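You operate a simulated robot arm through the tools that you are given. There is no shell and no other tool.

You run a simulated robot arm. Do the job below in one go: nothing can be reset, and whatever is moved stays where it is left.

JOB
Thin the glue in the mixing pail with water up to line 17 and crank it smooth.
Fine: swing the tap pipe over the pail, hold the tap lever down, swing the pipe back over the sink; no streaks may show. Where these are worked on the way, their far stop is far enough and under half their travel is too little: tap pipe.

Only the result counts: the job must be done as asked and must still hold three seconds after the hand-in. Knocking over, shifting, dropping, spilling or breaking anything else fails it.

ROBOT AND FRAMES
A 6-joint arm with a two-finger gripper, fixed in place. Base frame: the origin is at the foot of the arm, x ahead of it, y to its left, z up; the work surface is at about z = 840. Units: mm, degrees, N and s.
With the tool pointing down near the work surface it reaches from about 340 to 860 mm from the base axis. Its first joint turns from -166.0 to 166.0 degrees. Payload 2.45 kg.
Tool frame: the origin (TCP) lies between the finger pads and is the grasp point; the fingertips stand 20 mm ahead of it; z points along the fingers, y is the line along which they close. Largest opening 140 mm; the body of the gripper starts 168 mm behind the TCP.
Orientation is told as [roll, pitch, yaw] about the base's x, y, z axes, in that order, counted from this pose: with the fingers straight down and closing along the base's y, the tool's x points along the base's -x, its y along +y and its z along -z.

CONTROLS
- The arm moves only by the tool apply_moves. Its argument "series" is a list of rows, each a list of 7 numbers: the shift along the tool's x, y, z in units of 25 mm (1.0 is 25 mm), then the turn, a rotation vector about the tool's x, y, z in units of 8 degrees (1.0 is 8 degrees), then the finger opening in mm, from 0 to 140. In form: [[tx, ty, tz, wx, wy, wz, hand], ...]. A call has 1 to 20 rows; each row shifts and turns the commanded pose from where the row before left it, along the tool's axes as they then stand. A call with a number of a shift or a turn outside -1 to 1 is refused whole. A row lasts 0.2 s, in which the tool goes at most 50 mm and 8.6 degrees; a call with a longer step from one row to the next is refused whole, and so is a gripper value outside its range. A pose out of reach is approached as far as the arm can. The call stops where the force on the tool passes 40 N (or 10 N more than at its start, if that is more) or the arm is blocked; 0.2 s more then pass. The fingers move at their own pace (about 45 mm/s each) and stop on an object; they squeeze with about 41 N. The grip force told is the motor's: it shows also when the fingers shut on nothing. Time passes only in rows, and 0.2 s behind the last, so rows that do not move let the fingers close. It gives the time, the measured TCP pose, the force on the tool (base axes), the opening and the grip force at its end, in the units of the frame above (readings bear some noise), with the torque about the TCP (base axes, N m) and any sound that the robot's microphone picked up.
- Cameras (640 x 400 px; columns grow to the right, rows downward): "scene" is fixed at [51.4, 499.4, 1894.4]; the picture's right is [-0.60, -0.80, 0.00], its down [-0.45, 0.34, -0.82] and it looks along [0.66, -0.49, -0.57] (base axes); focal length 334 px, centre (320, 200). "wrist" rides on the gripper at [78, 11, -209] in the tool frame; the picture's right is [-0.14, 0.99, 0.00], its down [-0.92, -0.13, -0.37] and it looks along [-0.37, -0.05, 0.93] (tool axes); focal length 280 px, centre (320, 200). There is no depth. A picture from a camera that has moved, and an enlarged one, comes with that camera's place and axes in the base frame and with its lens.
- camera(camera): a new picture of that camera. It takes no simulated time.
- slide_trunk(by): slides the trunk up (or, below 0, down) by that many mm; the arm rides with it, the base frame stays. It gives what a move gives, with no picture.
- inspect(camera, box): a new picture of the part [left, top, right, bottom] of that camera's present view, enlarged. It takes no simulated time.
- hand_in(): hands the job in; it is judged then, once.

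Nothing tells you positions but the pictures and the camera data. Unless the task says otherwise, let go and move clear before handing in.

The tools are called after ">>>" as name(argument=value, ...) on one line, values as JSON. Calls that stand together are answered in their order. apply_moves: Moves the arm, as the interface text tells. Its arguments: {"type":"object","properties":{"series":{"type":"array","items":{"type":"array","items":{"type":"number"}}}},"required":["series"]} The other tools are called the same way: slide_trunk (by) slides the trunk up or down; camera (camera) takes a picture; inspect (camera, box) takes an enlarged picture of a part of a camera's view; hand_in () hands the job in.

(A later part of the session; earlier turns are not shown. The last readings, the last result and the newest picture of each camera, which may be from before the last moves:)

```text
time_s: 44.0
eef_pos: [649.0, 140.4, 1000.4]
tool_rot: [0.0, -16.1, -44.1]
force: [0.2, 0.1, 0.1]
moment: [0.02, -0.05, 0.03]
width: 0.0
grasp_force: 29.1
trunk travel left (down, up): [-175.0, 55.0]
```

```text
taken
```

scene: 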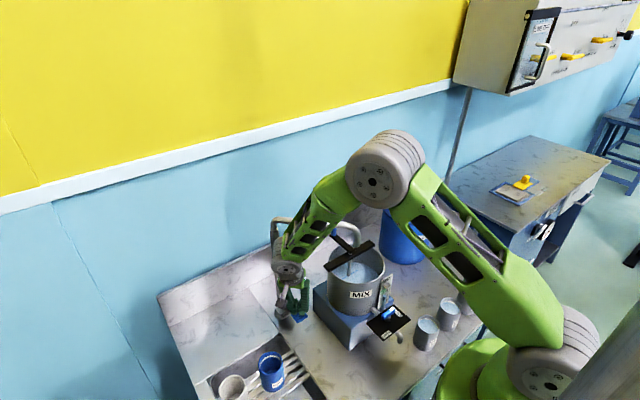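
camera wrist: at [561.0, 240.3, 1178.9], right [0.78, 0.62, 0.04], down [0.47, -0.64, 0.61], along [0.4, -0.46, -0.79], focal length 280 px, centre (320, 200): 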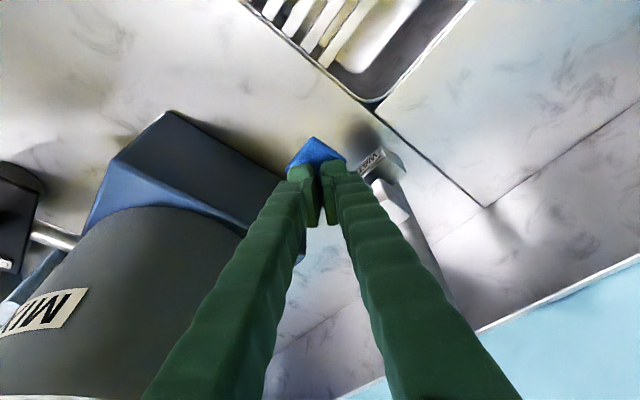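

The fingertips are right over the paddle and the gauge stays visible. Let me check clearance around the pipe and forearm before pressing.

>>> inspect(camera="scene", box=[255, 190, 395, 330])

>>> inspect(camera="wrist", box=[270, 120, 430, 240])

```text
2.86 times, centred on (325, 260) of scene
camera zoom: at [51.4, 499.4, 1894.4], right [-0.6, -0.8, 0.0], down [-0.45, 0.34, -0.82], along [0.66, -0.49, -0.57], focal length 955 px, centre (306, 29)
```

zoom: 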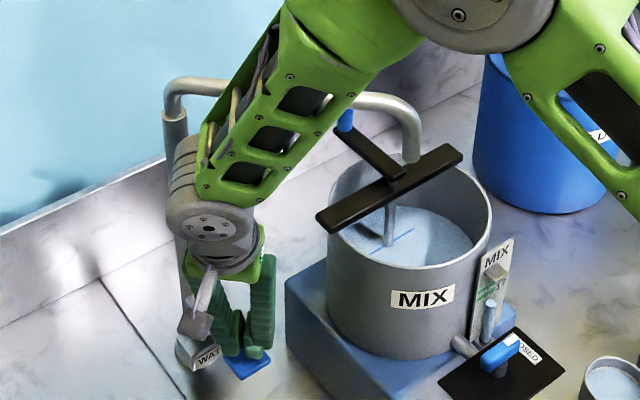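

```text
3.33 times, centred on (350, 180) of wrist
camera zoom: at [561.0, 240.3, 1178.9], right [0.78, 0.62, 0.04], down [0.47, -0.64, 0.61], along [0.4, -0.46, -0.79], focal length 935 px, centre (220, 267)
```

zoom: 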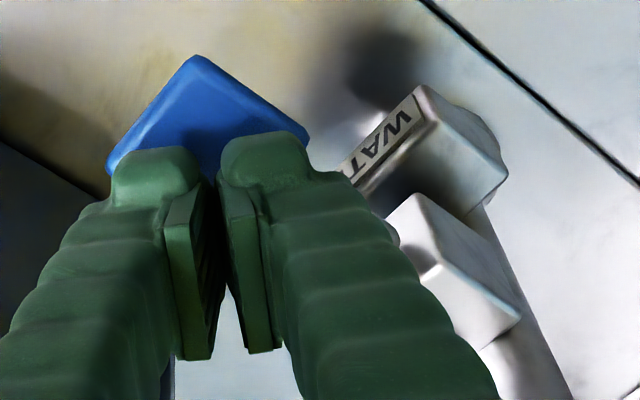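

Clearance is fine. I'll lower in small steps to touch the paddle.

>>> apply_moves(series=[[0.055, 0, 0.192, 0, 0, 0, 0], [0.055, 0, 0.192, 0, 0, 0, 0], [0.055, 0, 0.192, 0, 0, 0, 0], [0.033, 0, 0.115, 0, 0, 0, 0]])

```text
time_s: 45.0
eef_pos: [651.2, 139.5, 982.2]
tool_rot: [0.0, -16.0, -44.1]
force: [-0.2, 0.0, 0.0]
moment: [0.0, 0.02, 0.01]
width: 0.2
grasp_force: 29.1
trunk travel left (down, up): [-175.0, 55.0]
```

>>> apply_moves(series=[[0.033, 0, 0.115, 0, 0, 0, 0], [0.033, 0, 0.115, 0, 0, 0, 0]])

>>> inspect(camera="scene", box=[265, 265, 325, 325])

>>> inspect(camera="scene", box=[374, 278, 394, 302])

```text
time_s: 45.6
eef_pos: [651.2, 139.9, 976.3]
tool_rot: [0.1, -16.1, -44.0]
force: [-0.6, 0.4, 1.9]
moment: [0.05, 0.01, 0.02]
width: 0.0
grasp_force: 29.8
trunk travel left (down, up): [-175.0, 55.0]
```

```text
6.67 times, centred on (295, 295) of scene
camera zoom: at [51.4, 499.4, 1894.4], right [-0.6, -0.8, 0.0], down [-0.45, 0.34, -0.82], along [0.66, -0.49, -0.57], focal length 2227 px, centre (487, -433)
```

zoom: 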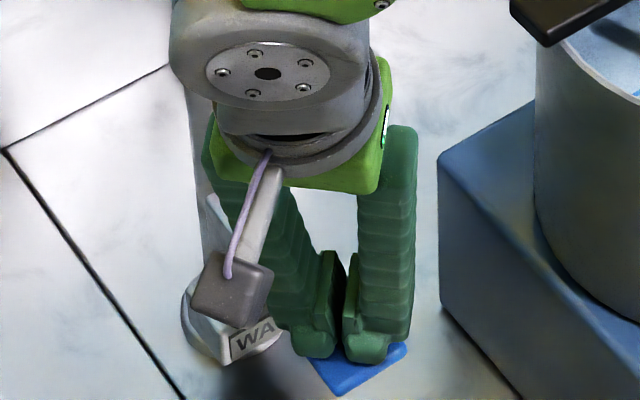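

```text
16.00 times, centred on (384, 290) of scene
camera zoom: at [51.4, 499.4, 1894.4], right [-0.6, -0.8, 0.0], down [-0.45, 0.34, -0.82], along [0.66, -0.49, -0.57], focal length 5346 px, centre (-704, -1240)
```

zoom: 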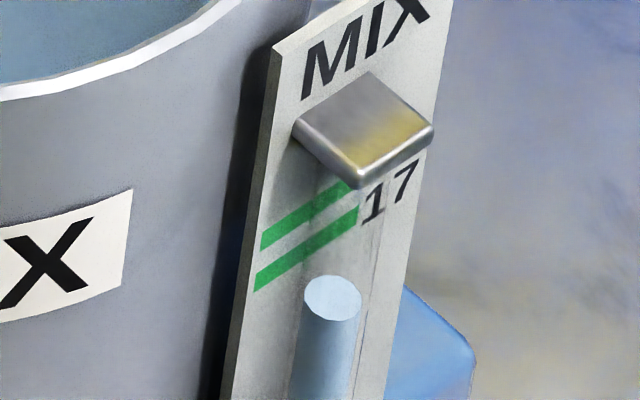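

Contact felt at z≈977 (about 2 N). I'll press a little further in small increments, watching the force, sound and gauge.

>>> apply_moves(series=[[0.055, 0, 0.192, 0, 0, 0, 0]])

>>> inspect(camera="scene", box=[374, 278, 394, 302])

>>> inspect(camera="scene", box=[320, 210, 400, 310])

```text
time_s: 46.0
eef_pos: [652.0, 139.1, 971.3]
tool_rot: [0.0, -15.9, -44.0]
force: [-1.9, 1.5, 3.2]
moment: [0.03, -0.01, 0.03]
width: 0.1
grasp_force: 29.0
trunk travel left (down, up): [-175.0, 55.0]
```

```text
16.00 times, centred on (384, 290) of scene
camera zoom: at [51.4, 499.4, 1894.4], right [-0.6, -0.8, 0.0], down [-0.45, 0.34, -0.82], along [0.66, -0.49, -0.57], focal length 5346 px, centre (-704, -1240)
```

zoom: 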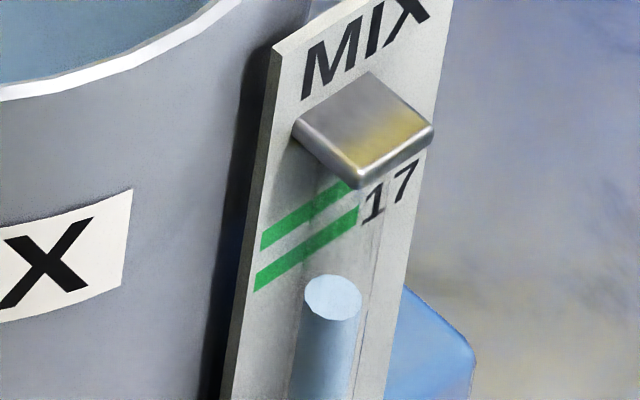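

```text
4.00 times, centred on (360, 260) of scene
camera zoom: at [51.4, 499.4, 1894.4], right [-0.6, -0.8, 0.0], down [-0.45, 0.34, -0.82], along [0.66, -0.49, -0.57], focal length 1336 px, centre (160, -40)
```

zoom: 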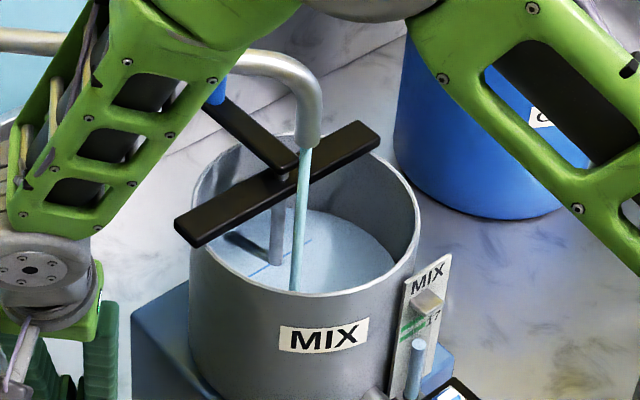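

Water is streaming into the pail. I'll hold here briefly and watch the column.

>>> apply_moves(series=[[0, 0, 0, 0, 0, 0, 0], [0, 0, 0, 0, 0, 0, 0]])

>>> inspect(camera="scene", box=[374, 278, 394, 302])

```text
time_s: 46.6
eef_pos: [651.1, 139.8, 971.0]
tool_rot: [0.0, -16.0, -44.1]
force: [-1.4, 2.0, 3.4]
moment: [0.08, 0.01, 0.01]
width: 0.0
grasp_force: 29.2
trunk travel left (down, up): [-175.0, 55.0]
```

```text
16.00 times, centred on (384, 290) of scene
camera zoom: at [51.4, 499.4, 1894.4], right [-0.6, -0.8, 0.0], down [-0.45, 0.34, -0.82], along [0.66, -0.49, -0.57], focal length 5346 px, centre (-704, -1240)
```

zoom: 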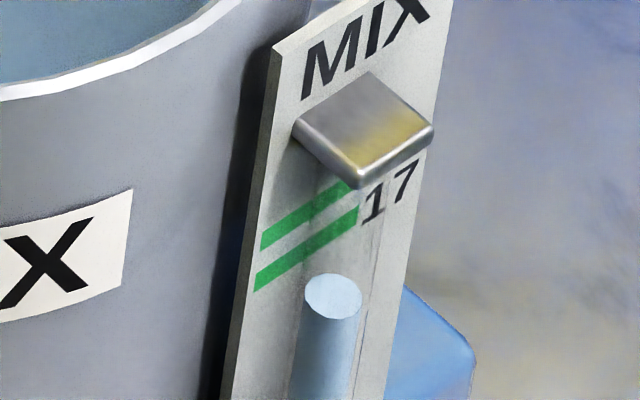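

The level rises slowly. I'll hold for 2 s more and look again.

>>> apply_moves(series=[[0, 0, 0, 0, 0, 0, 0], [0, 0, 0, 0, 0, 0, 0], [0, 0, 0, 0, 0, 0, 0], [0, 0, 0, 0, 0, 0, 0], [0, 0, 0, 0, 0, 0, 0], [0, 0, 0, 0, 0, 0, 0], [0, 0, 0, 0, 0, 0, 0], [0, 0, 0, 0, 0, 0, 0], [0, 0, 0, 0, 0, 0, 0]])

>>> inspect(camera="scene", box=[374, 278, 394, 302])

```text
time_s: 48.6
eef_pos: [650.1, 139.0, 971.7]
tool_rot: [-0.1, -16.0, -44.1]
force: [-0.4, 0.1, 3.5]
moment: [0.01, -0.03, 0.01]
width: 0.0
grasp_force: 29.4
trunk travel left (down, up): [-175.0, 55.0]
```

```text
16.00 times, centred on (384, 290) of scene
camera zoom: at [51.4, 499.4, 1894.4], right [-0.6, -0.8, 0.0], down [-0.45, 0.34, -0.82], along [0.66, -0.49, -0.57], focal length 5346 px, centre (-704, -1240)
```

zoom: 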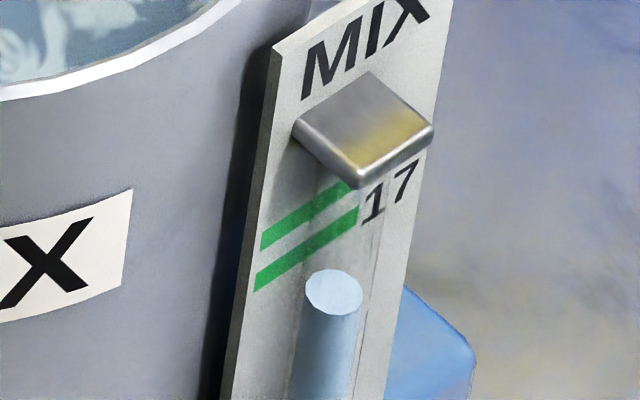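

The column is up about 6 px (≈1.8 mm) at roughly 2 px/s, and streaks have appeared. I'll hold 3 s more, then check.

>>> apply_moves(series=[[0, 0, 0, 0, 0, 0, 0], [0, 0, 0, 0, 0, 0, 0], [0, 0, 0, 0, 0, 0, 0], [0, 0, 0, 0, 0, 0, 0], [0, 0, 0, 0, 0, 0, 0], [0, 0, 0, 0, 0, 0, 0], [0, 0, 0, 0, 0, 0, 0], [0, 0, 0, 0, 0, 0, 0], [0, 0, 0, 0, 0, 0, 0], [0, 0, 0, 0, 0, 0, 0], [0, 0, 0, 0, 0, 0, 0], [0, 0, 0, 0, 0, 0, 0], [0, 0, 0, 0, 0, 0, 0], [0, 0, 0, 0, 0, 0, 0]])

>>> inspect(camera="scene", box=[374, 278, 394, 302])

```text
time_s: 51.6
eef_pos: [651.0, 138.8, 971.1]
tool_rot: [0.1, -15.9, -44.1]
force: [-0.6, 0.8, 4.4]
moment: [0.06, -0.03, 0.01]
width: 0.0
grasp_force: 29.3
trunk travel left (down, up): [-175.0, 55.0]
```

```text
16.00 times, centred on (384, 290) of scene
camera zoom: at [51.4, 499.4, 1894.4], right [-0.6, -0.8, 0.0], down [-0.45, 0.34, -0.82], along [0.66, -0.49, -0.57], focal length 5346 px, centre (-704, -1240)
```

zoom: 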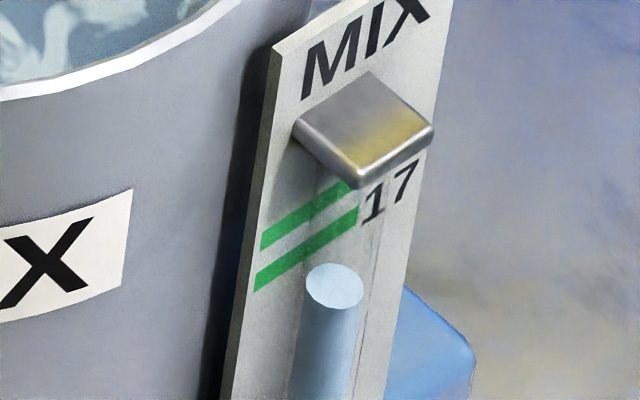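

About 11 px risen so far (≈3.4 mm of the ≈6.5 mm needed). I'll hold 4 s more and check.

>>> apply_moves(series=[[0, 0, 0, 0, 0, 0, 0], [0, 0, 0, 0, 0, 0, 0], [0, 0, 0, 0, 0, 0, 0], [0, 0, 0, 0, 0, 0, 0], [0, 0, 0, 0, 0, 0, 0], [0, 0, 0, 0, 0, 0, 0], [0, 0, 0, 0, 0, 0, 0], [0, 0, 0, 0, 0, 0, 0], [0, 0, 0, 0, 0, 0, 0], [0, 0, 0, 0, 0, 0, 0], [0, 0, 0, 0, 0, 0, 0], [0, 0, 0, 0, 0, 0, 0], [0, 0, 0, 0, 0, 0, 0], [0, 0, 0, 0, 0, 0, 0], [0, 0, 0, 0, 0, 0, 0], [0, 0, 0, 0, 0, 0, 0]])

>>> inspect(camera="scene", box=[374, 278, 394, 302])

```text
time_s: 55.0
eef_pos: [650.3, 140.6, 972.0]
tool_rot: [0.0, -16.0, -44.1]
force: [-0.3, 0.8, 2.4]
moment: [0.04, -0.03, 0.03]
width: 0.2
grasp_force: 29.7
trunk travel left (down, up): [-175.0, 55.0]
```

```text
16.00 times, centred on (384, 290) of scene
camera zoom: at [51.4, 499.4, 1894.4], right [-0.6, -0.8, 0.0], down [-0.45, 0.34, -0.82], along [0.66, -0.49, -0.57], focal length 5346 px, centre (-704, -1240)
```

zoom: 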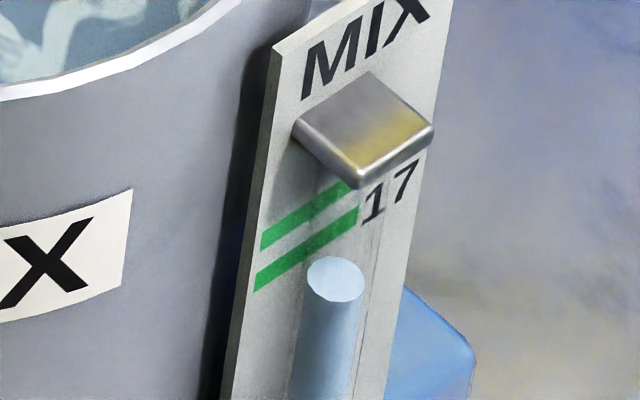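

The column is now about 5.5 mm up. I'll hold about half a second more, then release the lever and rise clear of it.

>>> apply_moves(series=[[0, 0, 0, 0, 0, 0, 0], [0, 0, 0, 0, 0, 0, 0], [-0.11, 0, -0.384, 0, 0, 0, 0], [-0.276, 0, -0.961, 0, 0, 0, 0], [-0.276, 0, -0.961, 0, 0, 0, 0], [0, 0, 0, 0, 0, 0, 0], [0, 0, 0, 0, 0, 0, 0]])

>>> inspect(camera="scene", box=[374, 278, 394, 302])

>>> inspect(camera="scene", box=[255, 200, 415, 330])

```text
time_s: 56.6
eef_pos: [650.9, 139.8, 1031.1]
tool_rot: [0.0, -16.0, -44.0]
force: [-0.3, 0.1, 0.6]
moment: [0.01, 0.0, -0.01]
width: 0.0
grasp_force: 29.3
trunk travel left (down, up): [-175.0, 55.0]
```

```text
16.00 times, centred on (384, 290) of scene
camera zoom: at [51.4, 499.4, 1894.4], right [-0.6, -0.8, 0.0], down [-0.45, 0.34, -0.82], along [0.66, -0.49, -0.57], focal length 5346 px, centre (-704, -1240)
```

zoom: 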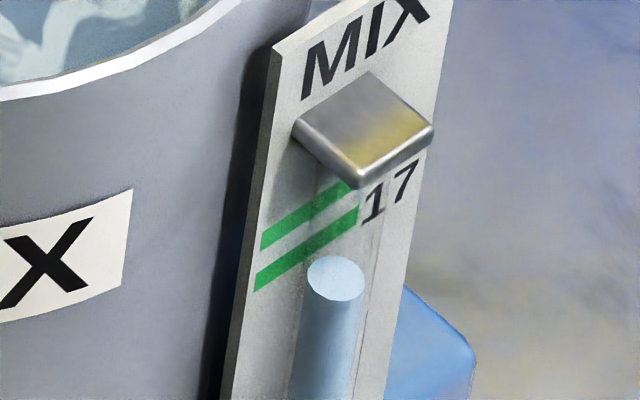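

```text
3.08 times, centred on (335, 265) of scene
camera zoom: at [51.4, 499.4, 1894.4], right [-0.6, -0.8, 0.0], down [-0.45, 0.34, -0.82], along [0.66, -0.49, -0.57], focal length 1028 px, centre (274, 0)
```

zoom: 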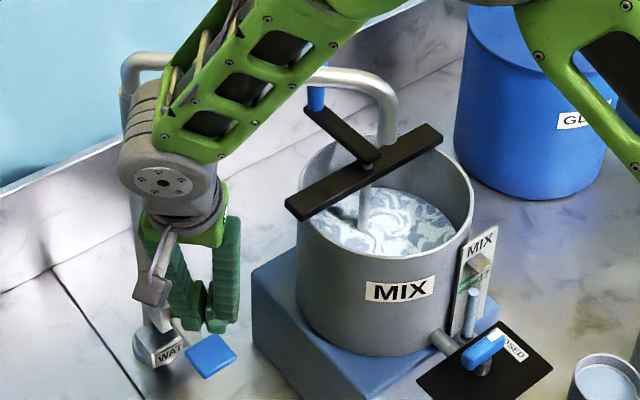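

The water has stopped and the column stands close to line 17. I'll rise out and view the gauge from the front to verify the level before moving the pipe back.

>>> apply_moves(series=[[-0.276, 0, -0.961, 0, 0, 0, 0], [-0.276, 0, -0.961, 0, 0, 0, 0], [-0.276, 0, -0.961, 0, 0, 0, 0], [-0.276, 0, -0.961, 0, 0, 0, 0], [-0.276, 0, -0.961, 0, 0, 0, 0], [-0.276, 0, -0.961, 0, 0, 0, 0], [-0.276, 0, -0.961, 0, 0, 0, 0], [-0.276, 0, -0.961, 0, 0, 0, 0], [-0.276, 0, -0.961, 0, 0, 0, 0], [-0.276, 0, -0.961, 0, 0, 0, 0], [-0.276, 0, -0.961, 0, 0, 0, 0], [-0.276, 0, -0.961, 0, 0, 0, 0], [-0.276, 0, -0.961, 0, 0, 0, 0], [-0.276, 0, -0.961, 0, 0, 0, 0], [-0.276, 0, -0.961, 0, 0, 0, 0], [-0.276, 0, -0.961, 0, 0, 0, 0], [0, 0, 0, 0, 1, 0, 0], [0, 0, 0, 0, 1, 0, 0]])

>>> apply_moves(series=[[0, 0, 0, 0, 0, -1, 0], [0, 0, 0, 0, 0, -1, 0], [0, 0, 0, 0, 0, -1, 0], [0, 0, 0, 0, 0, -1, 0], [0, 0, 0, 0, 0, -1, 0], [0, 0, 0, 0, 0, -0.5, 0], [1, -0.92, 0, 0, 0, 0, 0], [1, -0.92, 0, 0, 0, 0, 0], [1, -0.92, 0, 0, 0, 0, 0], [1, -0.92, 0, 0, 0, 0, 0], [1, -0.92, 0, 0, 0, 0, 0], [1, -0.92, 0, 0, 0, 0, 0], [1, -0.92, 0, 0, 0, 0, 0], [1, -0.92, 0, 0, 0, 0, 0], [1, -0.92, 0, 0, 0, 0, 0], [1, -0.92, 0, 0, 0, 0, 0], [0.4, -0.36, 1, 0, 0, 0, 0], [0, 0, 1, 0, 0, 0, 0], [0, 0, 1, 0, 0, 0, 0], [0, 0, 1, 0, 0, 0, 0]])

>>> apply_moves(series=[[0, 0, 0, 0, -1, 0, 0], [0, 0, 0, 0, -1, 0, 0], [0, 0, 0, 0, -1, 0, 0], [0, 0, 0, 0, 0, 0, 0], [0, 0, 0, 0, 0, 0, 0]])

>>> camera(camera="wrist")

>>> camera(camera="scene")

```text
time_s: 60.4
eef_pos: [652.3, 138.1, 1430.3]
tool_rot: [-0.1, 0.0, -44.1]
force: [0.9, 0.4, -0.4]
moment: [0.05, 0.02, -0.02]
width: 0.0
grasp_force: 29.7
trunk travel left (down, up): [-175.0, 55.0]
```

```text
time_s: 64.6
eef_pos: [391.0, -97.5, 1327.9]
tool_rot: [0.0, 0.0, 0.1]
force: [0.2, 0.1, -0.3]
moment: [0.01, 0.02, -0.01]
width: 0.2
grasp_force: 28.8
trunk travel left (down, up): [-175.0, 55.0]
```

```text
time_s: 65.5
eef_pos: [391.1, -46.1, 1272.4]
tool_rot: [4.7, -14.6, 6.9]
force: [0.4, 0.4, 0.3]
moment: [0.02, 0.09, 0.0]
width: 0.1
grasp_force: 29.3
trunk travel left (down, up): [-175.0, 55.0]
stopped in row 4: the arm was blocked; the commanded pose is now the measured one
```

```text
taken
camera wrist: at [263.9, -67.9, 1454.3], right [-0.01, 0.99, 0.11], down [0.81, -0.06, 0.58], along [0.58, 0.1, -0.81], focal length 280 px, centre (320, 200)
```

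wrist: 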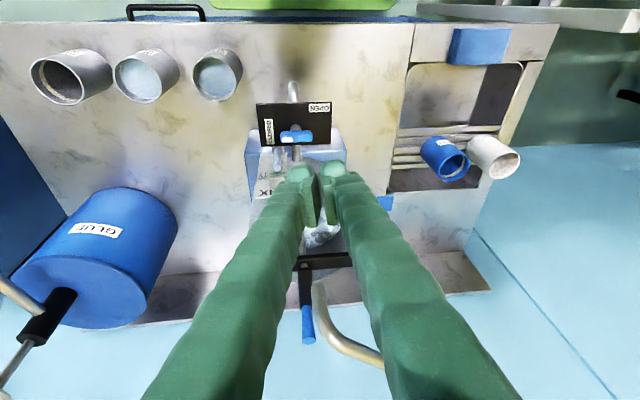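

```text
taken
```

scene: 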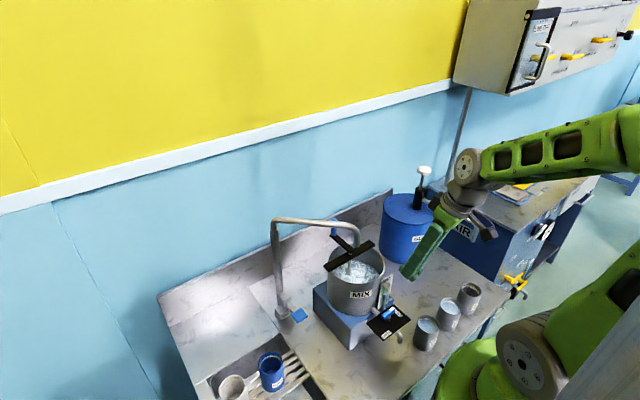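

The arm hit an internal limit while tilting and wandered a bit sideways in free air, with no contact force. I'll straighten it up again and open the fingers.

>>> apply_moves(series=[[0, 0, 0, 0.2, 0.6, 0.29, 100], [0, 0, 0, 0.2, 0.6, 0.29, 100], [0, 0, 0, 0.2, 0.6, 0.29, 100], [0, 0, -0.5, 0, 0, 0, 100], [0, 0, -0.5, 0, 0, 0, 100], [0, 0, 0, 0, 0, 0, 100], [0, 0, 0, 0, 0, 0, 100]])

>>> camera(camera="wrist")

```text
time_s: 67.1
eef_pos: [389.2, -50.3, 1299.6]
tool_rot: [0.7, -0.5, -0.1]
force: [-0.3, 0.4, 0.6]
moment: [0.02, 0.03, -0.02]
width: 99.9
grasp_force: 0.2
trunk travel left (down, up): [-175.0, 55.0]
```

```text
taken
camera wrist: at [308.9, -41.0, 1508.2], right [0.14, 0.99, 0.01], down [0.92, -0.13, 0.38], along [0.37, -0.04, -0.93], focal length 280 px, centre (320, 200)
```

wrist: 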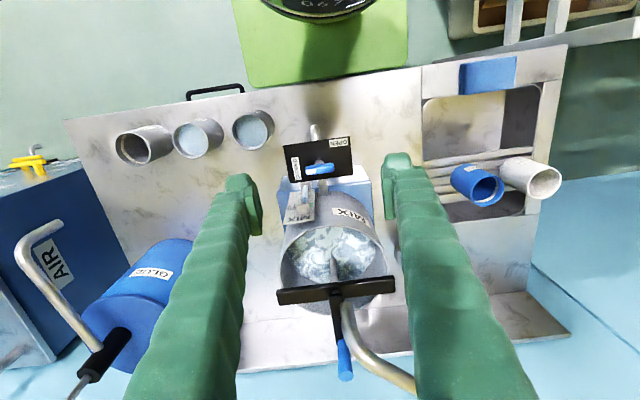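

>>> inspect(camera="wrist", box=[280, 175, 330, 230])

>>> inspect(camera="scene", box=[374, 278, 394, 302])

```text
7.27 times, centred on (305, 202) of wrist
camera zoom: at [308.9, -41.0, 1508.2], right [0.14, 0.99, 0.01], down [0.92, -0.13, 0.38], along [0.37, -0.04, -0.93], focal length 2039 px, centre (429, 182)
```

zoom: 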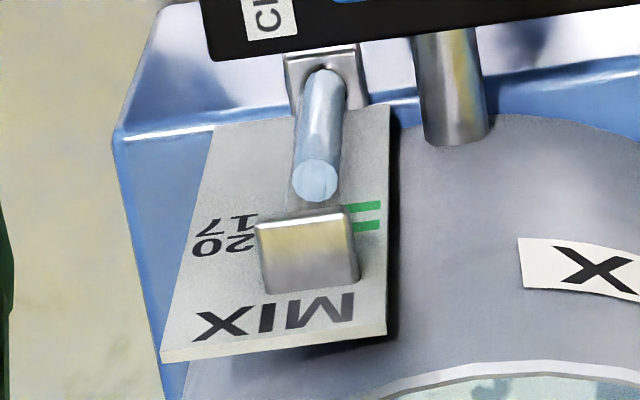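

```text
16.00 times, centred on (384, 290) of scene
camera zoom: at [51.4, 499.4, 1894.4], right [-0.6, -0.8, 0.0], down [-0.45, 0.34, -0.82], along [0.66, -0.49, -0.57], focal length 5346 px, centre (-704, -1240)
```

zoom: 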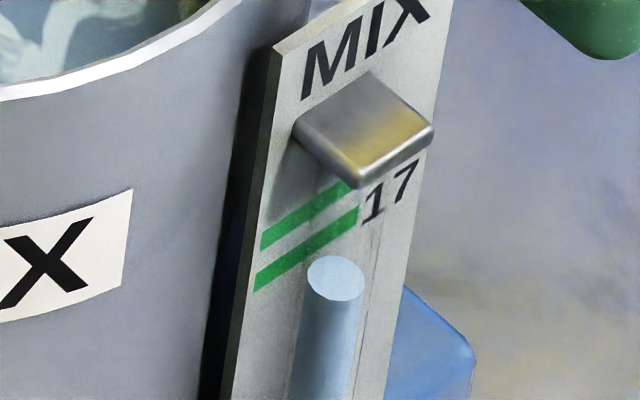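

This steep view is not decisive. I'll lower the trunk (the hand is in free space in front of the pail) to get a flatter look at the gauge.

>>> slide_trunk(by=-100)

>>> camera(camera="wrist")

>>> camera(camera="scene")

```text
time_s: 68.4
eef_pos: [389.3, -49.5, 1200.2]
tool_rot: [0.5, -0.6, -0.1]
force: [-0.4, 0.5, -0.1]
moment: [0.02, 0.0, 0.04]
width: 99.8
grasp_force: 0.2
trunk travel left (down, up): [-75.0, 155.0]
```

```text
taken
camera wrist: at [308.6, -41.0, 1408.3], right [0.14, 0.99, 0.01], down [0.92, -0.13, 0.38], along [0.37, -0.04, -0.93], focal length 280 px, centre (320, 200)
```

wrist: 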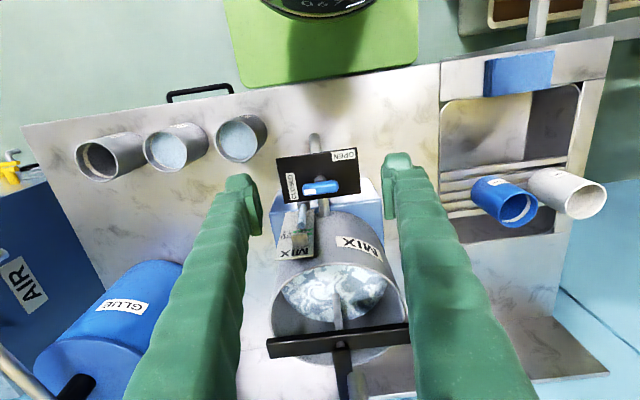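

```text
taken
```

scene: 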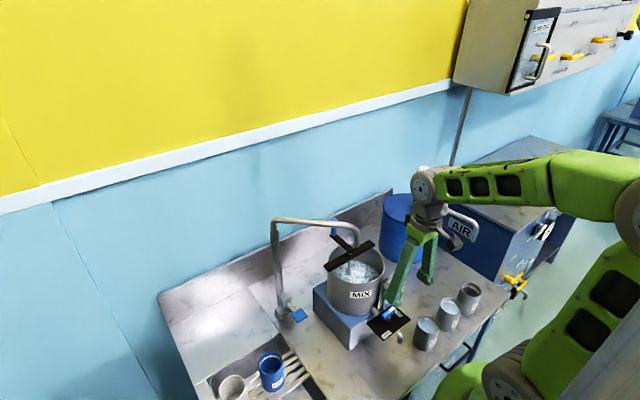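

>>> slide_trunk(by=-75)

>>> camera(camera="wrist")

>>> inspect(camera="wrist", box=[270, 220, 330, 280])

```text
time_s: 69.5
eef_pos: [389.3, -50.1, 1124.5]
tool_rot: [0.6, -0.6, -0.2]
force: [0.0, -0.3, -0.4]
moment: [0.01, 0.02, 0.0]
width: 100.0
grasp_force: 0.1
trunk travel left (down, up): [0.0, 230.0]
```

```text
taken
camera wrist: at [308.6, -41.0, 1333.3], right [0.14, 0.99, 0.01], down [0.92, -0.13, 0.38], along [0.37, -0.04, -0.93], focal length 280 px, centre (320, 200)
```

wrist: 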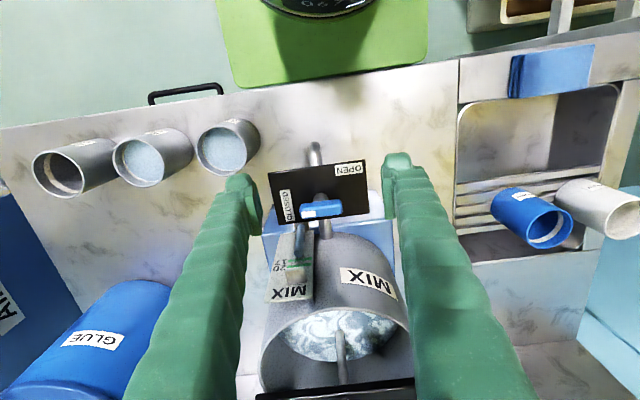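

```text
6.67 times, centred on (300, 250) of wrist
camera zoom: at [308.6, -41.0, 1333.3], right [0.14, 0.99, 0.01], down [0.92, -0.13, 0.38], along [0.37, -0.04, -0.93], focal length 1869 px, centre (453, -133)
```

zoom: 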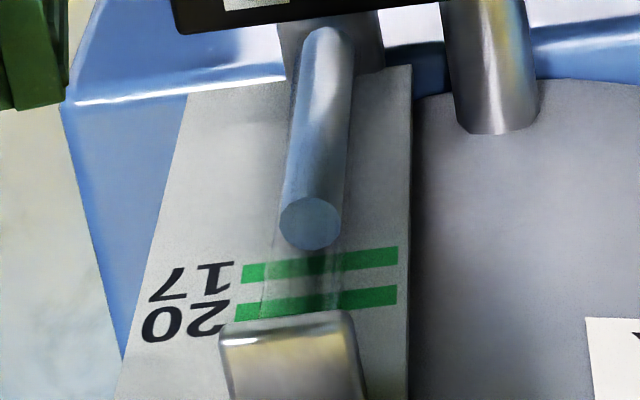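

Excellent, flatter view: the column top projects below line 17 by about what the parallax predicts, so it seems within ~1 mm of the line. I'll lower the hand 75 mm more for an even flatter reading.

>>> apply_moves(series=[[0, 0, 0.75, 0, 0, 0, 100], [0, 0, 0.75, 0, 0, 0, 100], [0, 0, 0.75, 0, 0, 0, 100], [0, 0, 0.75, 0, 0, 0, 100], [0, 0, 0, 0, 0, 0, 100], [0, 0, 0, 0, 0, 0, 100]])

>>> camera(camera="wrist")

>>> inspect(camera="wrist", box=[274, 262, 318, 308])

```text
time_s: 70.9
eef_pos: [389.7, -48.6, 1048.8]
tool_rot: [0.7, -0.6, -0.2]
force: [-0.5, 0.4, 0.0]
moment: [0.0, -0.01, 0.01]
width: 100.2
grasp_force: 0.0
trunk travel left (down, up): [0.0, 230.0]
```

```text
taken
camera wrist: at [309.1, -39.4, 1257.5], right [0.14, 0.99, 0.01], down [0.92, -0.13, 0.38], along [0.37, -0.04, -0.93], focal length 280 px, centre (320, 200)
```

wrist: 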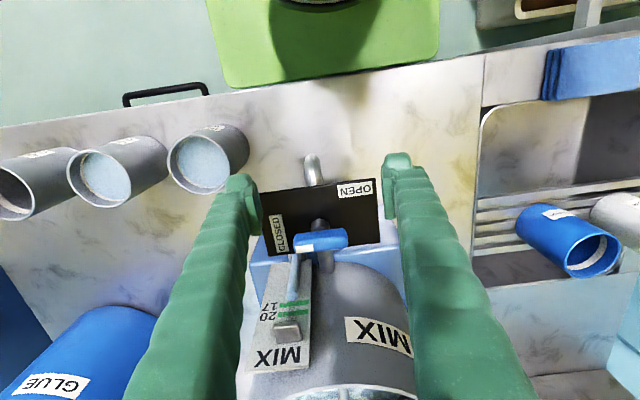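

```text
8.70 times, centred on (296, 285) of wrist
camera zoom: at [309.1, -39.4, 1257.5], right [0.14, 0.99, 0.01], down [0.92, -0.13, 0.38], along [0.37, -0.04, -0.93], focal length 2438 px, centre (529, -539)
```

zoom: 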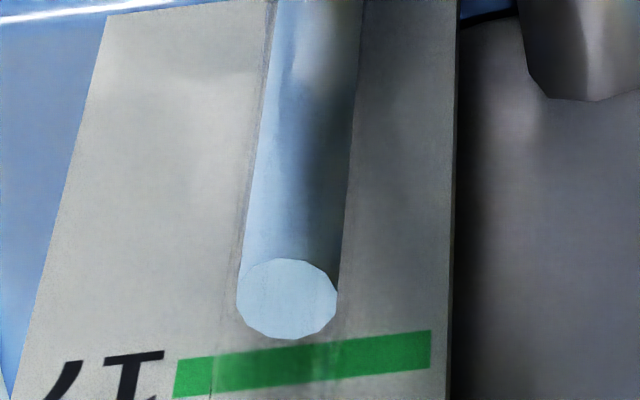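

From this flatter view the column top is ≈1 mm under line 17 (about 16.8). I'd rather be just at or slightly over the line than under, so I'll give a short top-up of about 3 s; first raise the trunk back to its original height and rise.

>>> slide_trunk(by=175)

>>> apply_moves(series=[[0, 0, -1, 0.0875, 0.075, -0.025, 60], [0, 0, -1, 0, 0, 0, 0], [0, 0, -1, 0, 0, 0, 0], [0, 0, -1, 0, 0, 0, 0], [0, 0, -1, 0, 0, 0, 0], [0, 0, -1, 0, 0, 0, 0], [0, 0, -1, 0, 0, 0, 0], [0, 0, -1, 0, 0, 0, 0], [-0.945, 0.687, 0, 0, 0, 0, 0], [-0.945, 0.687, 0, 0, 0, 0, 0], [-0.945, 0.687, 0, 0, 0, 0, 0], [-0.945, 0.687, 0, 0, 0, 0, 0], [-0.945, 0.687, 0, 0, 0, 0, 0], [-0.945, 0.687, 0, 0, 0, 0, 0], [-0.945, 0.687, 0, 0, 0, 0, 0], [-0.945, 0.687, 0, 0, 0, 0, 0], [-0.945, 0.687, 0, 0, 0, 0, 0], [-0.945, 0.687, 0, 0, 0, 0, 0], [-0.945, 0.687, 0, 0, 0, 0, 0]])

>>> apply_moves(series=[[0, 0, 0, 0, 0, 1, 0], [0, 0, 0, 0, 0, 1, 0], [0, 0, 0, 0, 0, 1, 0], [0, 0, 0, 0, 0, 1, 0], [0, 0, 0, 0, 0, 1, 0], [0, 0, 0, 0, 0, 0.5, 0], [0, 0, 0, 0, 0, 0, 0], [0, 0, 0, 0, 0, 0, 0]])

>>> camera(camera="wrist")

>>> camera(camera="scene")

```text
time_s: 72.9
eef_pos: [389.3, -48.5, 1224.0]
tool_rot: [0.6, -0.4, -0.1]
force: [-0.6, -0.2, -0.3]
moment: [0.01, 0.01, 0.01]
width: 99.9
grasp_force: 0.0
trunk travel left (down, up): [-175.0, 55.0]
```

```text
time_s: 76.9
eef_pos: [649.1, 142.5, 1422.2]
tool_rot: [-0.2, 0.1, 0.2]
force: [0.0, -0.3, 0.7]
moment: [-0.02, 0.04, -0.02]
width: 0.0
grasp_force: 29.5
trunk travel left (down, up): [-175.0, 55.0]
```

```text
time_s: 78.7
eef_pos: [647.9, 141.6, 1423.0]
tool_rot: [-0.1, -0.1, -43.8]
force: [0.1, -1.0, 0.4]
moment: [0.0, -0.01, 0.01]
width: 0.4
grasp_force: 29.4
trunk travel left (down, up): [-175.0, 55.0]
```

```text
taken
camera wrist: at [599.3, 204.5, 1631.8], right [0.79, 0.62, 0.0], down [0.57, -0.73, 0.37], along [0.23, -0.29, -0.93], focal length 280 px, centre (320, 200)
```

wrist: 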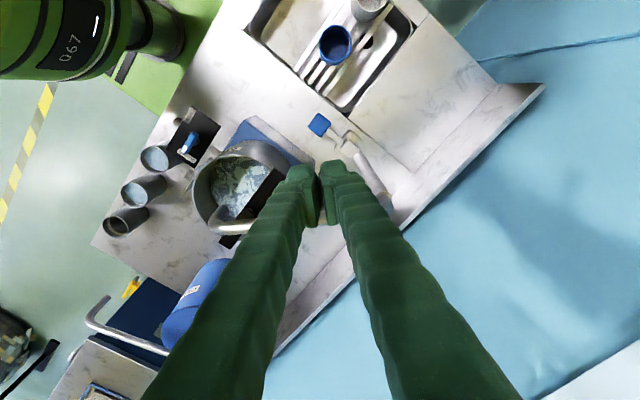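

```text
taken
```

scene: 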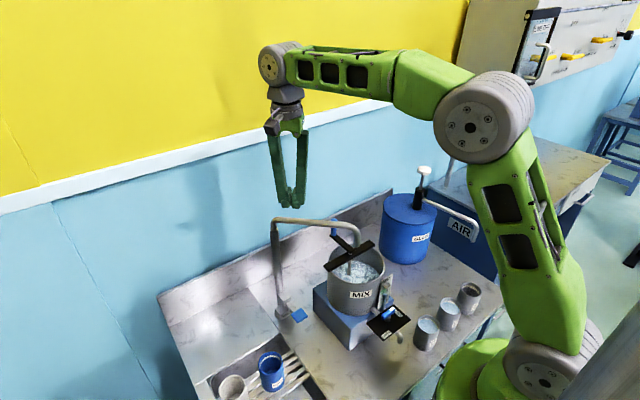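

Positioned again above the lever, free of the pipe. I'll lean away and descend as before.

>>> apply_moves(series=[[-0.125, 0.026, 0, 0, 0, 0, 0], [0, 0, 0, 0, -1, 0, 0], [0, 0, 0, 0, -1, 0, 0], [0.276, 0, 0.961, 0, 0, 0, 0], [0.276, 0, 0.961, 0, 0, 0, 0], [0.276, 0, 0.961, 0, 0, 0, 0], [0.276, 0, 0.961, 0, 0, 0, 0], [0.276, 0, 0.961, 0, 0, 0, 0], [0.276, 0, 0.961, 0, 0, 0, 0], [0.276, 0, 0.961, 0, 0, 0, 0], [0.276, 0, 0.961, 0, 0, 0, 0], [0.276, 0, 0.961, 0, 0, 0, 0], [0.276, 0, 0.961, 0, 0, 0, 0], [0.276, 0, 0.961, 0, 0, 0, 0], [0.276, 0, 0.961, 0, 0, 0, 0], [0.276, 0, 0.961, 0, 0, 0, 0], [0.276, 0, 0.961, 0, 0, 0, 0], [0.276, 0, 0.961, 0, 0, 0, 0], [0.276, 0, 0.961, 0, 0, 0, 0], [0, 0, 0, 0, 0, 0, 0]])

>>> apply_moves(series=[[0.11, 0, 0.384, 0, 0, 0, 0], [0.11, 0, 0.384, 0, 0, 0, 0], [0.11, 0, 0.384, 0, 0, 0, 0], [0.11, 0, 0.384, 0, 0, 0, 0], [0, 0, 0, 0, 0, 0, 0]])

>>> inspect(camera="scene", box=[374, 278, 394, 302])

>>> inspect(camera="wrist", box=[270, 120, 430, 240])

```text
time_s: 82.9
eef_pos: [650.6, 139.1, 1026.6]
tool_rot: [-0.1, -16.0, -43.9]
force: [0.4, -0.7, -0.5]
moment: [-0.02, 0.01, -0.03]
width: 0.0
grasp_force: 29.3
trunk travel left (down, up): [-175.0, 55.0]
```

```text
time_s: 84.1
eef_pos: [650.7, 138.8, 984.1]
tool_rot: [-0.1, -16.1, -43.9]
force: [0.2, 0.3, 0.5]
moment: [0.01, 0.04, 0.02]
width: 0.0
grasp_force: 29.5
trunk travel left (down, up): [-175.0, 55.0]
```

```text
16.00 times, centred on (384, 290) of scene
camera zoom: at [51.4, 499.4, 1894.4], right [-0.6, -0.8, 0.0], down [-0.45, 0.34, -0.82], along [0.66, -0.49, -0.57], focal length 5346 px, centre (-704, -1240)
```

zoom: 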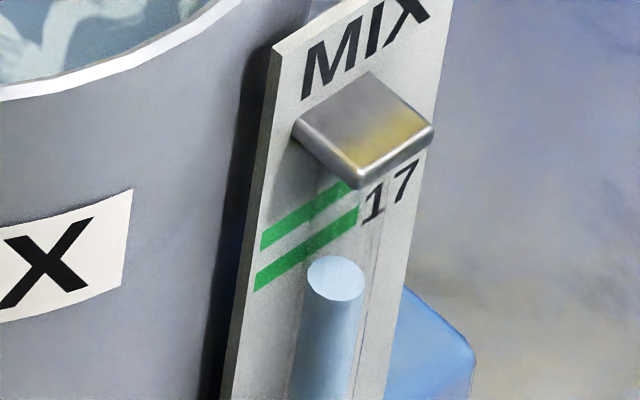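

```text
3.33 times, centred on (350, 180) of wrist
camera zoom: at [562.5, 238.9, 1162.7], right [0.78, 0.62, 0.04], down [0.48, -0.63, 0.61], along [0.4, -0.46, -0.79], focal length 935 px, centre (220, 267)
```

zoom: 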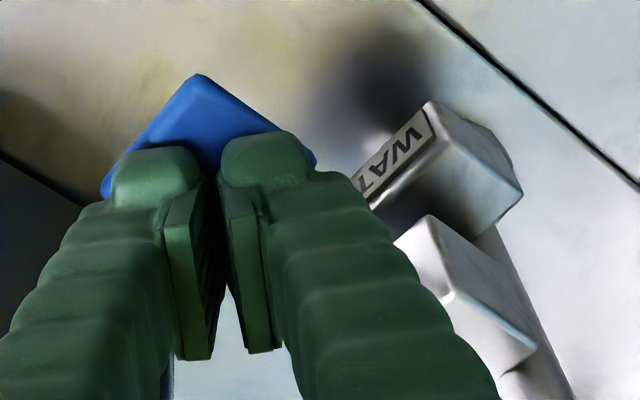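

Just above the paddle again. I'll press to the same depth, hold about 2 s and check.

>>> apply_moves(series=[[0.071, 0, 0.25, 0, 0, 0, 0], [0.071, 0, 0.25, 0, 0, 0, 0], [0, 0, 0, 0, 0, 0, 0], [0, 0, 0, 0, 0, 0, 0], [0, 0, 0, 0, 0, 0, 0], [0, 0, 0, 0, 0, 0, 0], [0, 0, 0, 0, 0, 0, 0], [0, 0, 0, 0, 0, 0, 0], [0, 0, 0, 0, 0, 0, 0], [0, 0, 0, 0, 0, 0, 0]])

>>> inspect(camera="scene", box=[374, 278, 394, 302])

>>> inspect(camera="scene", box=[320, 210, 400, 310])

```text
time_s: 86.3
eef_pos: [650.8, 139.2, 970.3]
tool_rot: [-0.1, -16.0, -43.8]
force: [1.4, 0.1, 3.5]
moment: [0.07, -0.03, 0.01]
width: 0.0
grasp_force: 29.3
trunk travel left (down, up): [-175.0, 55.0]
```

```text
16.00 times, centred on (384, 290) of scene
camera zoom: at [51.4, 499.4, 1894.4], right [-0.6, -0.8, 0.0], down [-0.45, 0.34, -0.82], along [0.66, -0.49, -0.57], focal length 5346 px, centre (-704, -1240)
```

zoom: 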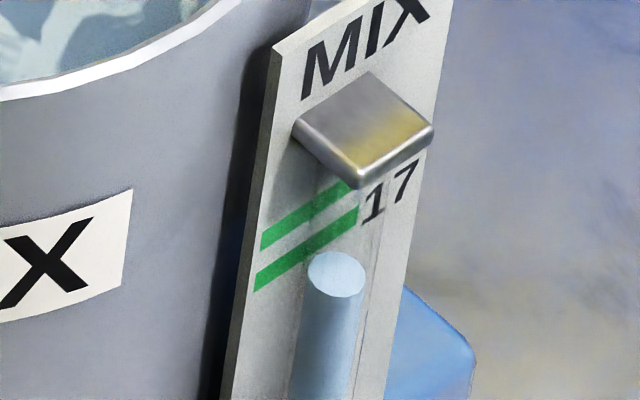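

```text
4.00 times, centred on (360, 260) of scene
camera zoom: at [51.4, 499.4, 1894.4], right [-0.6, -0.8, 0.0], down [-0.45, 0.34, -0.82], along [0.66, -0.49, -0.57], focal length 1336 px, centre (160, -40)
```

zoom: 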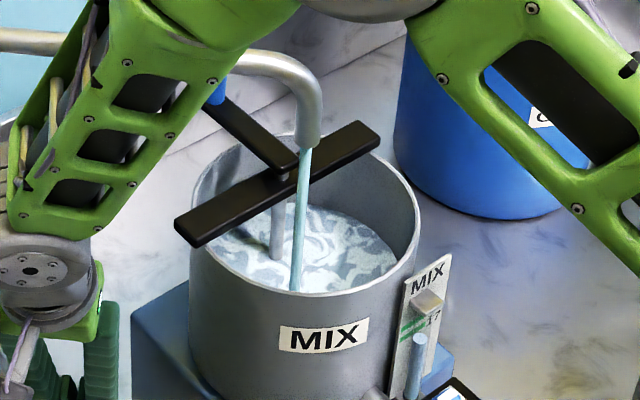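

The column has risen about 4 px more (≈1.2 mm). A brief moment more and then I'll release and lift out.

>>> apply_moves(series=[[0, 0, 0, 0, 0, 0, 0], [0, 0, 0, 0, 0, 0, 0], [-0.11, 0, -0.384, 0, 0, 0, 0], [-0.276, 0, -0.961, 0, 0, 0, 0], [-0.276, 0, -0.961, 0, 0, 0, 0], [0, 0, 0, 0, 0, 0, 0]])

>>> inspect(camera="scene", box=[374, 278, 394, 302])

>>> inspect(camera="scene", box=[255, 200, 415, 330])

```text
time_s: 87.7
eef_pos: [648.8, 141.0, 1032.8]
tool_rot: [-0.3, -16.1, -43.8]
force: [0.0, -0.2, -0.2]
moment: [-0.01, -0.02, -0.01]
width: 0.0
grasp_force: 29.0
trunk travel left (down, up): [-175.0, 55.0]
```

```text
16.00 times, centred on (384, 290) of scene
camera zoom: at [51.4, 499.4, 1894.4], right [-0.6, -0.8, 0.0], down [-0.45, 0.34, -0.82], along [0.66, -0.49, -0.57], focal length 5346 px, centre (-704, -1240)
```

zoom: 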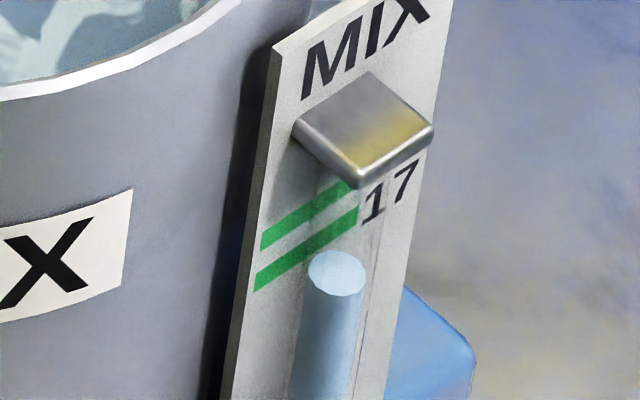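

```text
3.08 times, centred on (335, 265) of scene
camera zoom: at [51.4, 499.4, 1894.4], right [-0.6, -0.8, 0.0], down [-0.45, 0.34, -0.82], along [0.66, -0.49, -0.57], focal length 1028 px, centre (274, 0)
```

zoom: 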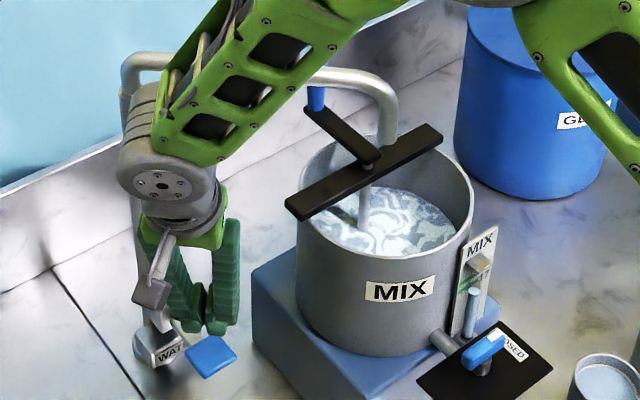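

The water is off and the column now sits right at line 17 (≈17.1 by the averaged views). Now I'll rise, travel back above the pipe end and turn to straddle it again.

>>> apply_moves(series=[[-0.276, 0, -0.961, 0, 0, 0, 0], [-0.276, 0, -0.961, 0, 0, 0, 0], [-0.276, 0, -0.961, 0, 0, 0, 0], [-0.276, 0, -0.961, 0, 0, 0, 0], [-0.276, 0, -0.961, 0, 0, 0, 0], [-0.276, 0, -0.961, 0, 0, 0, 0], [-0.276, 0, -0.961, 0, 0, 0, 0], [-0.276, 0, -0.961, 0, 0, 0, 0], [-0.276, 0, -0.961, 0, 0, 0, 0], [-0.276, 0, -0.961, 0, 0, 0, 0], [-0.276, 0, -0.961, 0, 0, 0, 0], [-0.276, 0, -0.961, 0, 0, 0, 0], [-0.276, 0, -0.961, 0, 0, 0, 0], [-0.276, 0, -0.961, 0, 0, 0, 0], [-0.276, 0, -0.961, 0, 0, 0, 0], [-0.276, 0, -0.961, 0, 0, 0, 0], [0, 0, 0, 0, 1, 0, 0], [0, 0, 0, 0, 1, 0, 0]])

>>> apply_moves(series=[[0, 0, 0, 0, 0, -1, 100], [0, 0, 0, 0, 0, -1, 100], [0, 0, 0, 0, 0, -1, 100], [0, 0, 0, 0, 0, -1, 100], [0, 0, 0, 0, 0, -1, 100], [0, 0, 0, 0, 0, -0.5, 100], [0.27, -0.88, 0, 0, 0, 0, 100], [0.27, -0.88, 0, 0, 0, 0, 100], [0.27, -0.88, 0, 0, 0, 0, 100], [0.27, -0.88, 0, 0, 0, 0, 100], [0.27, -0.88, 0, 0, 0, 0, 100], [0.27, -0.88, 0, 0, 0, 0, 100], [0.27, -0.88, 0, 0, 0, 0, 100], [0.27, -0.88, 0, 0, 0, 0, 100], [0, 0, 0, 0, 0, -1, 100], [0, 0, 0, 0, 0, -1, 100], [0, 0, 0, 0, 0, -1, 100], [0, 0, 0, 0, 0, -1, 100], [0, 0, 0, 0, 0, -1, 100], [0, 0, 0, 0, 0, -0.6, 100]])

>>> apply_moves(series=[[0, 0, 0, 0, 0, 0, 100], [0, 0, 0, 0, 0, 0, 100]])

>>> camera(camera="wrist")

>>> camera(camera="scene")

```text
time_s: 91.5
eef_pos: [652.4, 137.0, 1430.2]
tool_rot: [0.0, 0.1, -43.9]
force: [-1.0, 0.3, -0.2]
moment: [0.01, 0.0, 0.01]
width: 0.0
grasp_force: 29.4
trunk travel left (down, up): [-175.0, 55.0]
```

```text
time_s: 95.7
eef_pos: [597.4, -36.3, 1431.1]
tool_rot: [-0.1, 0.1, 44.9]
force: [0.0, 0.9, 0.1]
moment: [0.02, -0.01, 0.0]
width: 100.2
grasp_force: 0.0
trunk travel left (down, up): [-175.0, 55.0]
```

```text
time_s: 96.3
eef_pos: [598.0, -35.5, 1430.5]
tool_rot: [0.0, 0.1, 44.9]
force: [0.5, 0.0, 0.1]
moment: [0.01, -0.02, 0.03]
width: 100.0
grasp_force: 0.0
trunk travel left (down, up): [-175.0, 55.0]
```

```text
taken
camera wrist: at [534.6, -83.2, 1639.7], right [-0.6, 0.8, 0.0], down [0.74, 0.56, 0.37], along [0.29, 0.22, -0.93], focal length 280 px, centre (320, 200)
```

wrist: 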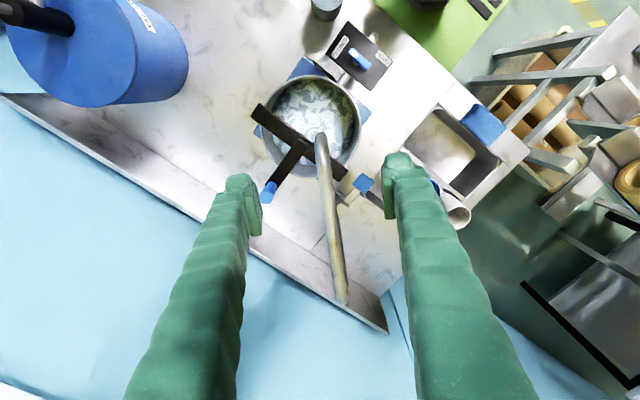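

```text
taken
```

scene: 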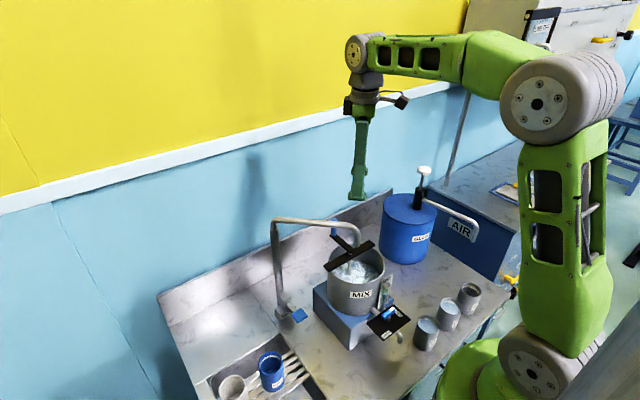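

The pipe is between the fingers again. I'll descend, cage it and check.

>>> apply_moves(series=[[0, 0, 1, 0, 0, 0, 100], [0, 0, 1, 0, 0, 0, 100], [0, 0, 1, 0, 0, 0, 100], [0, 0, 1, 0, 0, 0, 100], [0, 0, 1, 0, 0, 0, 100], [0, 0, 1, 0, 0, 0, 100], [0, 0, 0.64, 0, 0, 0, 100], [0, 0, 0, 0, 0, 0, 50], [0, 0, 0, 0, 0, 0, 50], [0, 0, 0, 0, 0, 0, 50], [0, 0, 0, 0, 0, 0, 50]])

>>> camera(camera="wrist")

```text
time_s: 98.7
eef_pos: [599.2, -37.4, 1266.3]
tool_rot: [-0.1, -0.1, 45.0]
force: [0.0, -0.3, -0.8]
moment: [0.0, 0.01, -0.04]
width: 49.9
grasp_force: 0.1
trunk travel left (down, up): [-175.0, 55.0]
```

```text
taken
camera wrist: at [535.5, -84.5, 1475.0], right [-0.6, 0.8, 0.0], down [0.74, 0.56, 0.37], along [0.29, 0.22, -0.93], focal length 280 px, centre (320, 200)
```

wrist: 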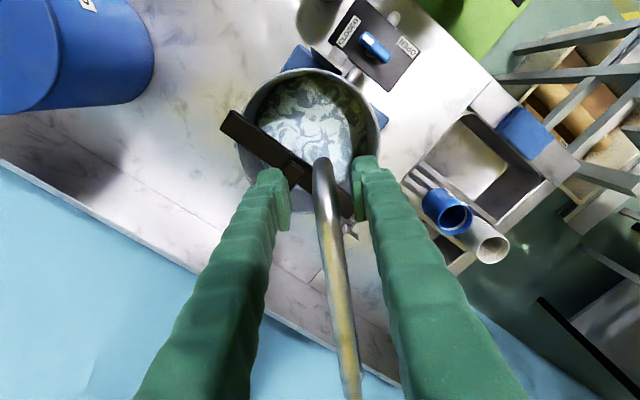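

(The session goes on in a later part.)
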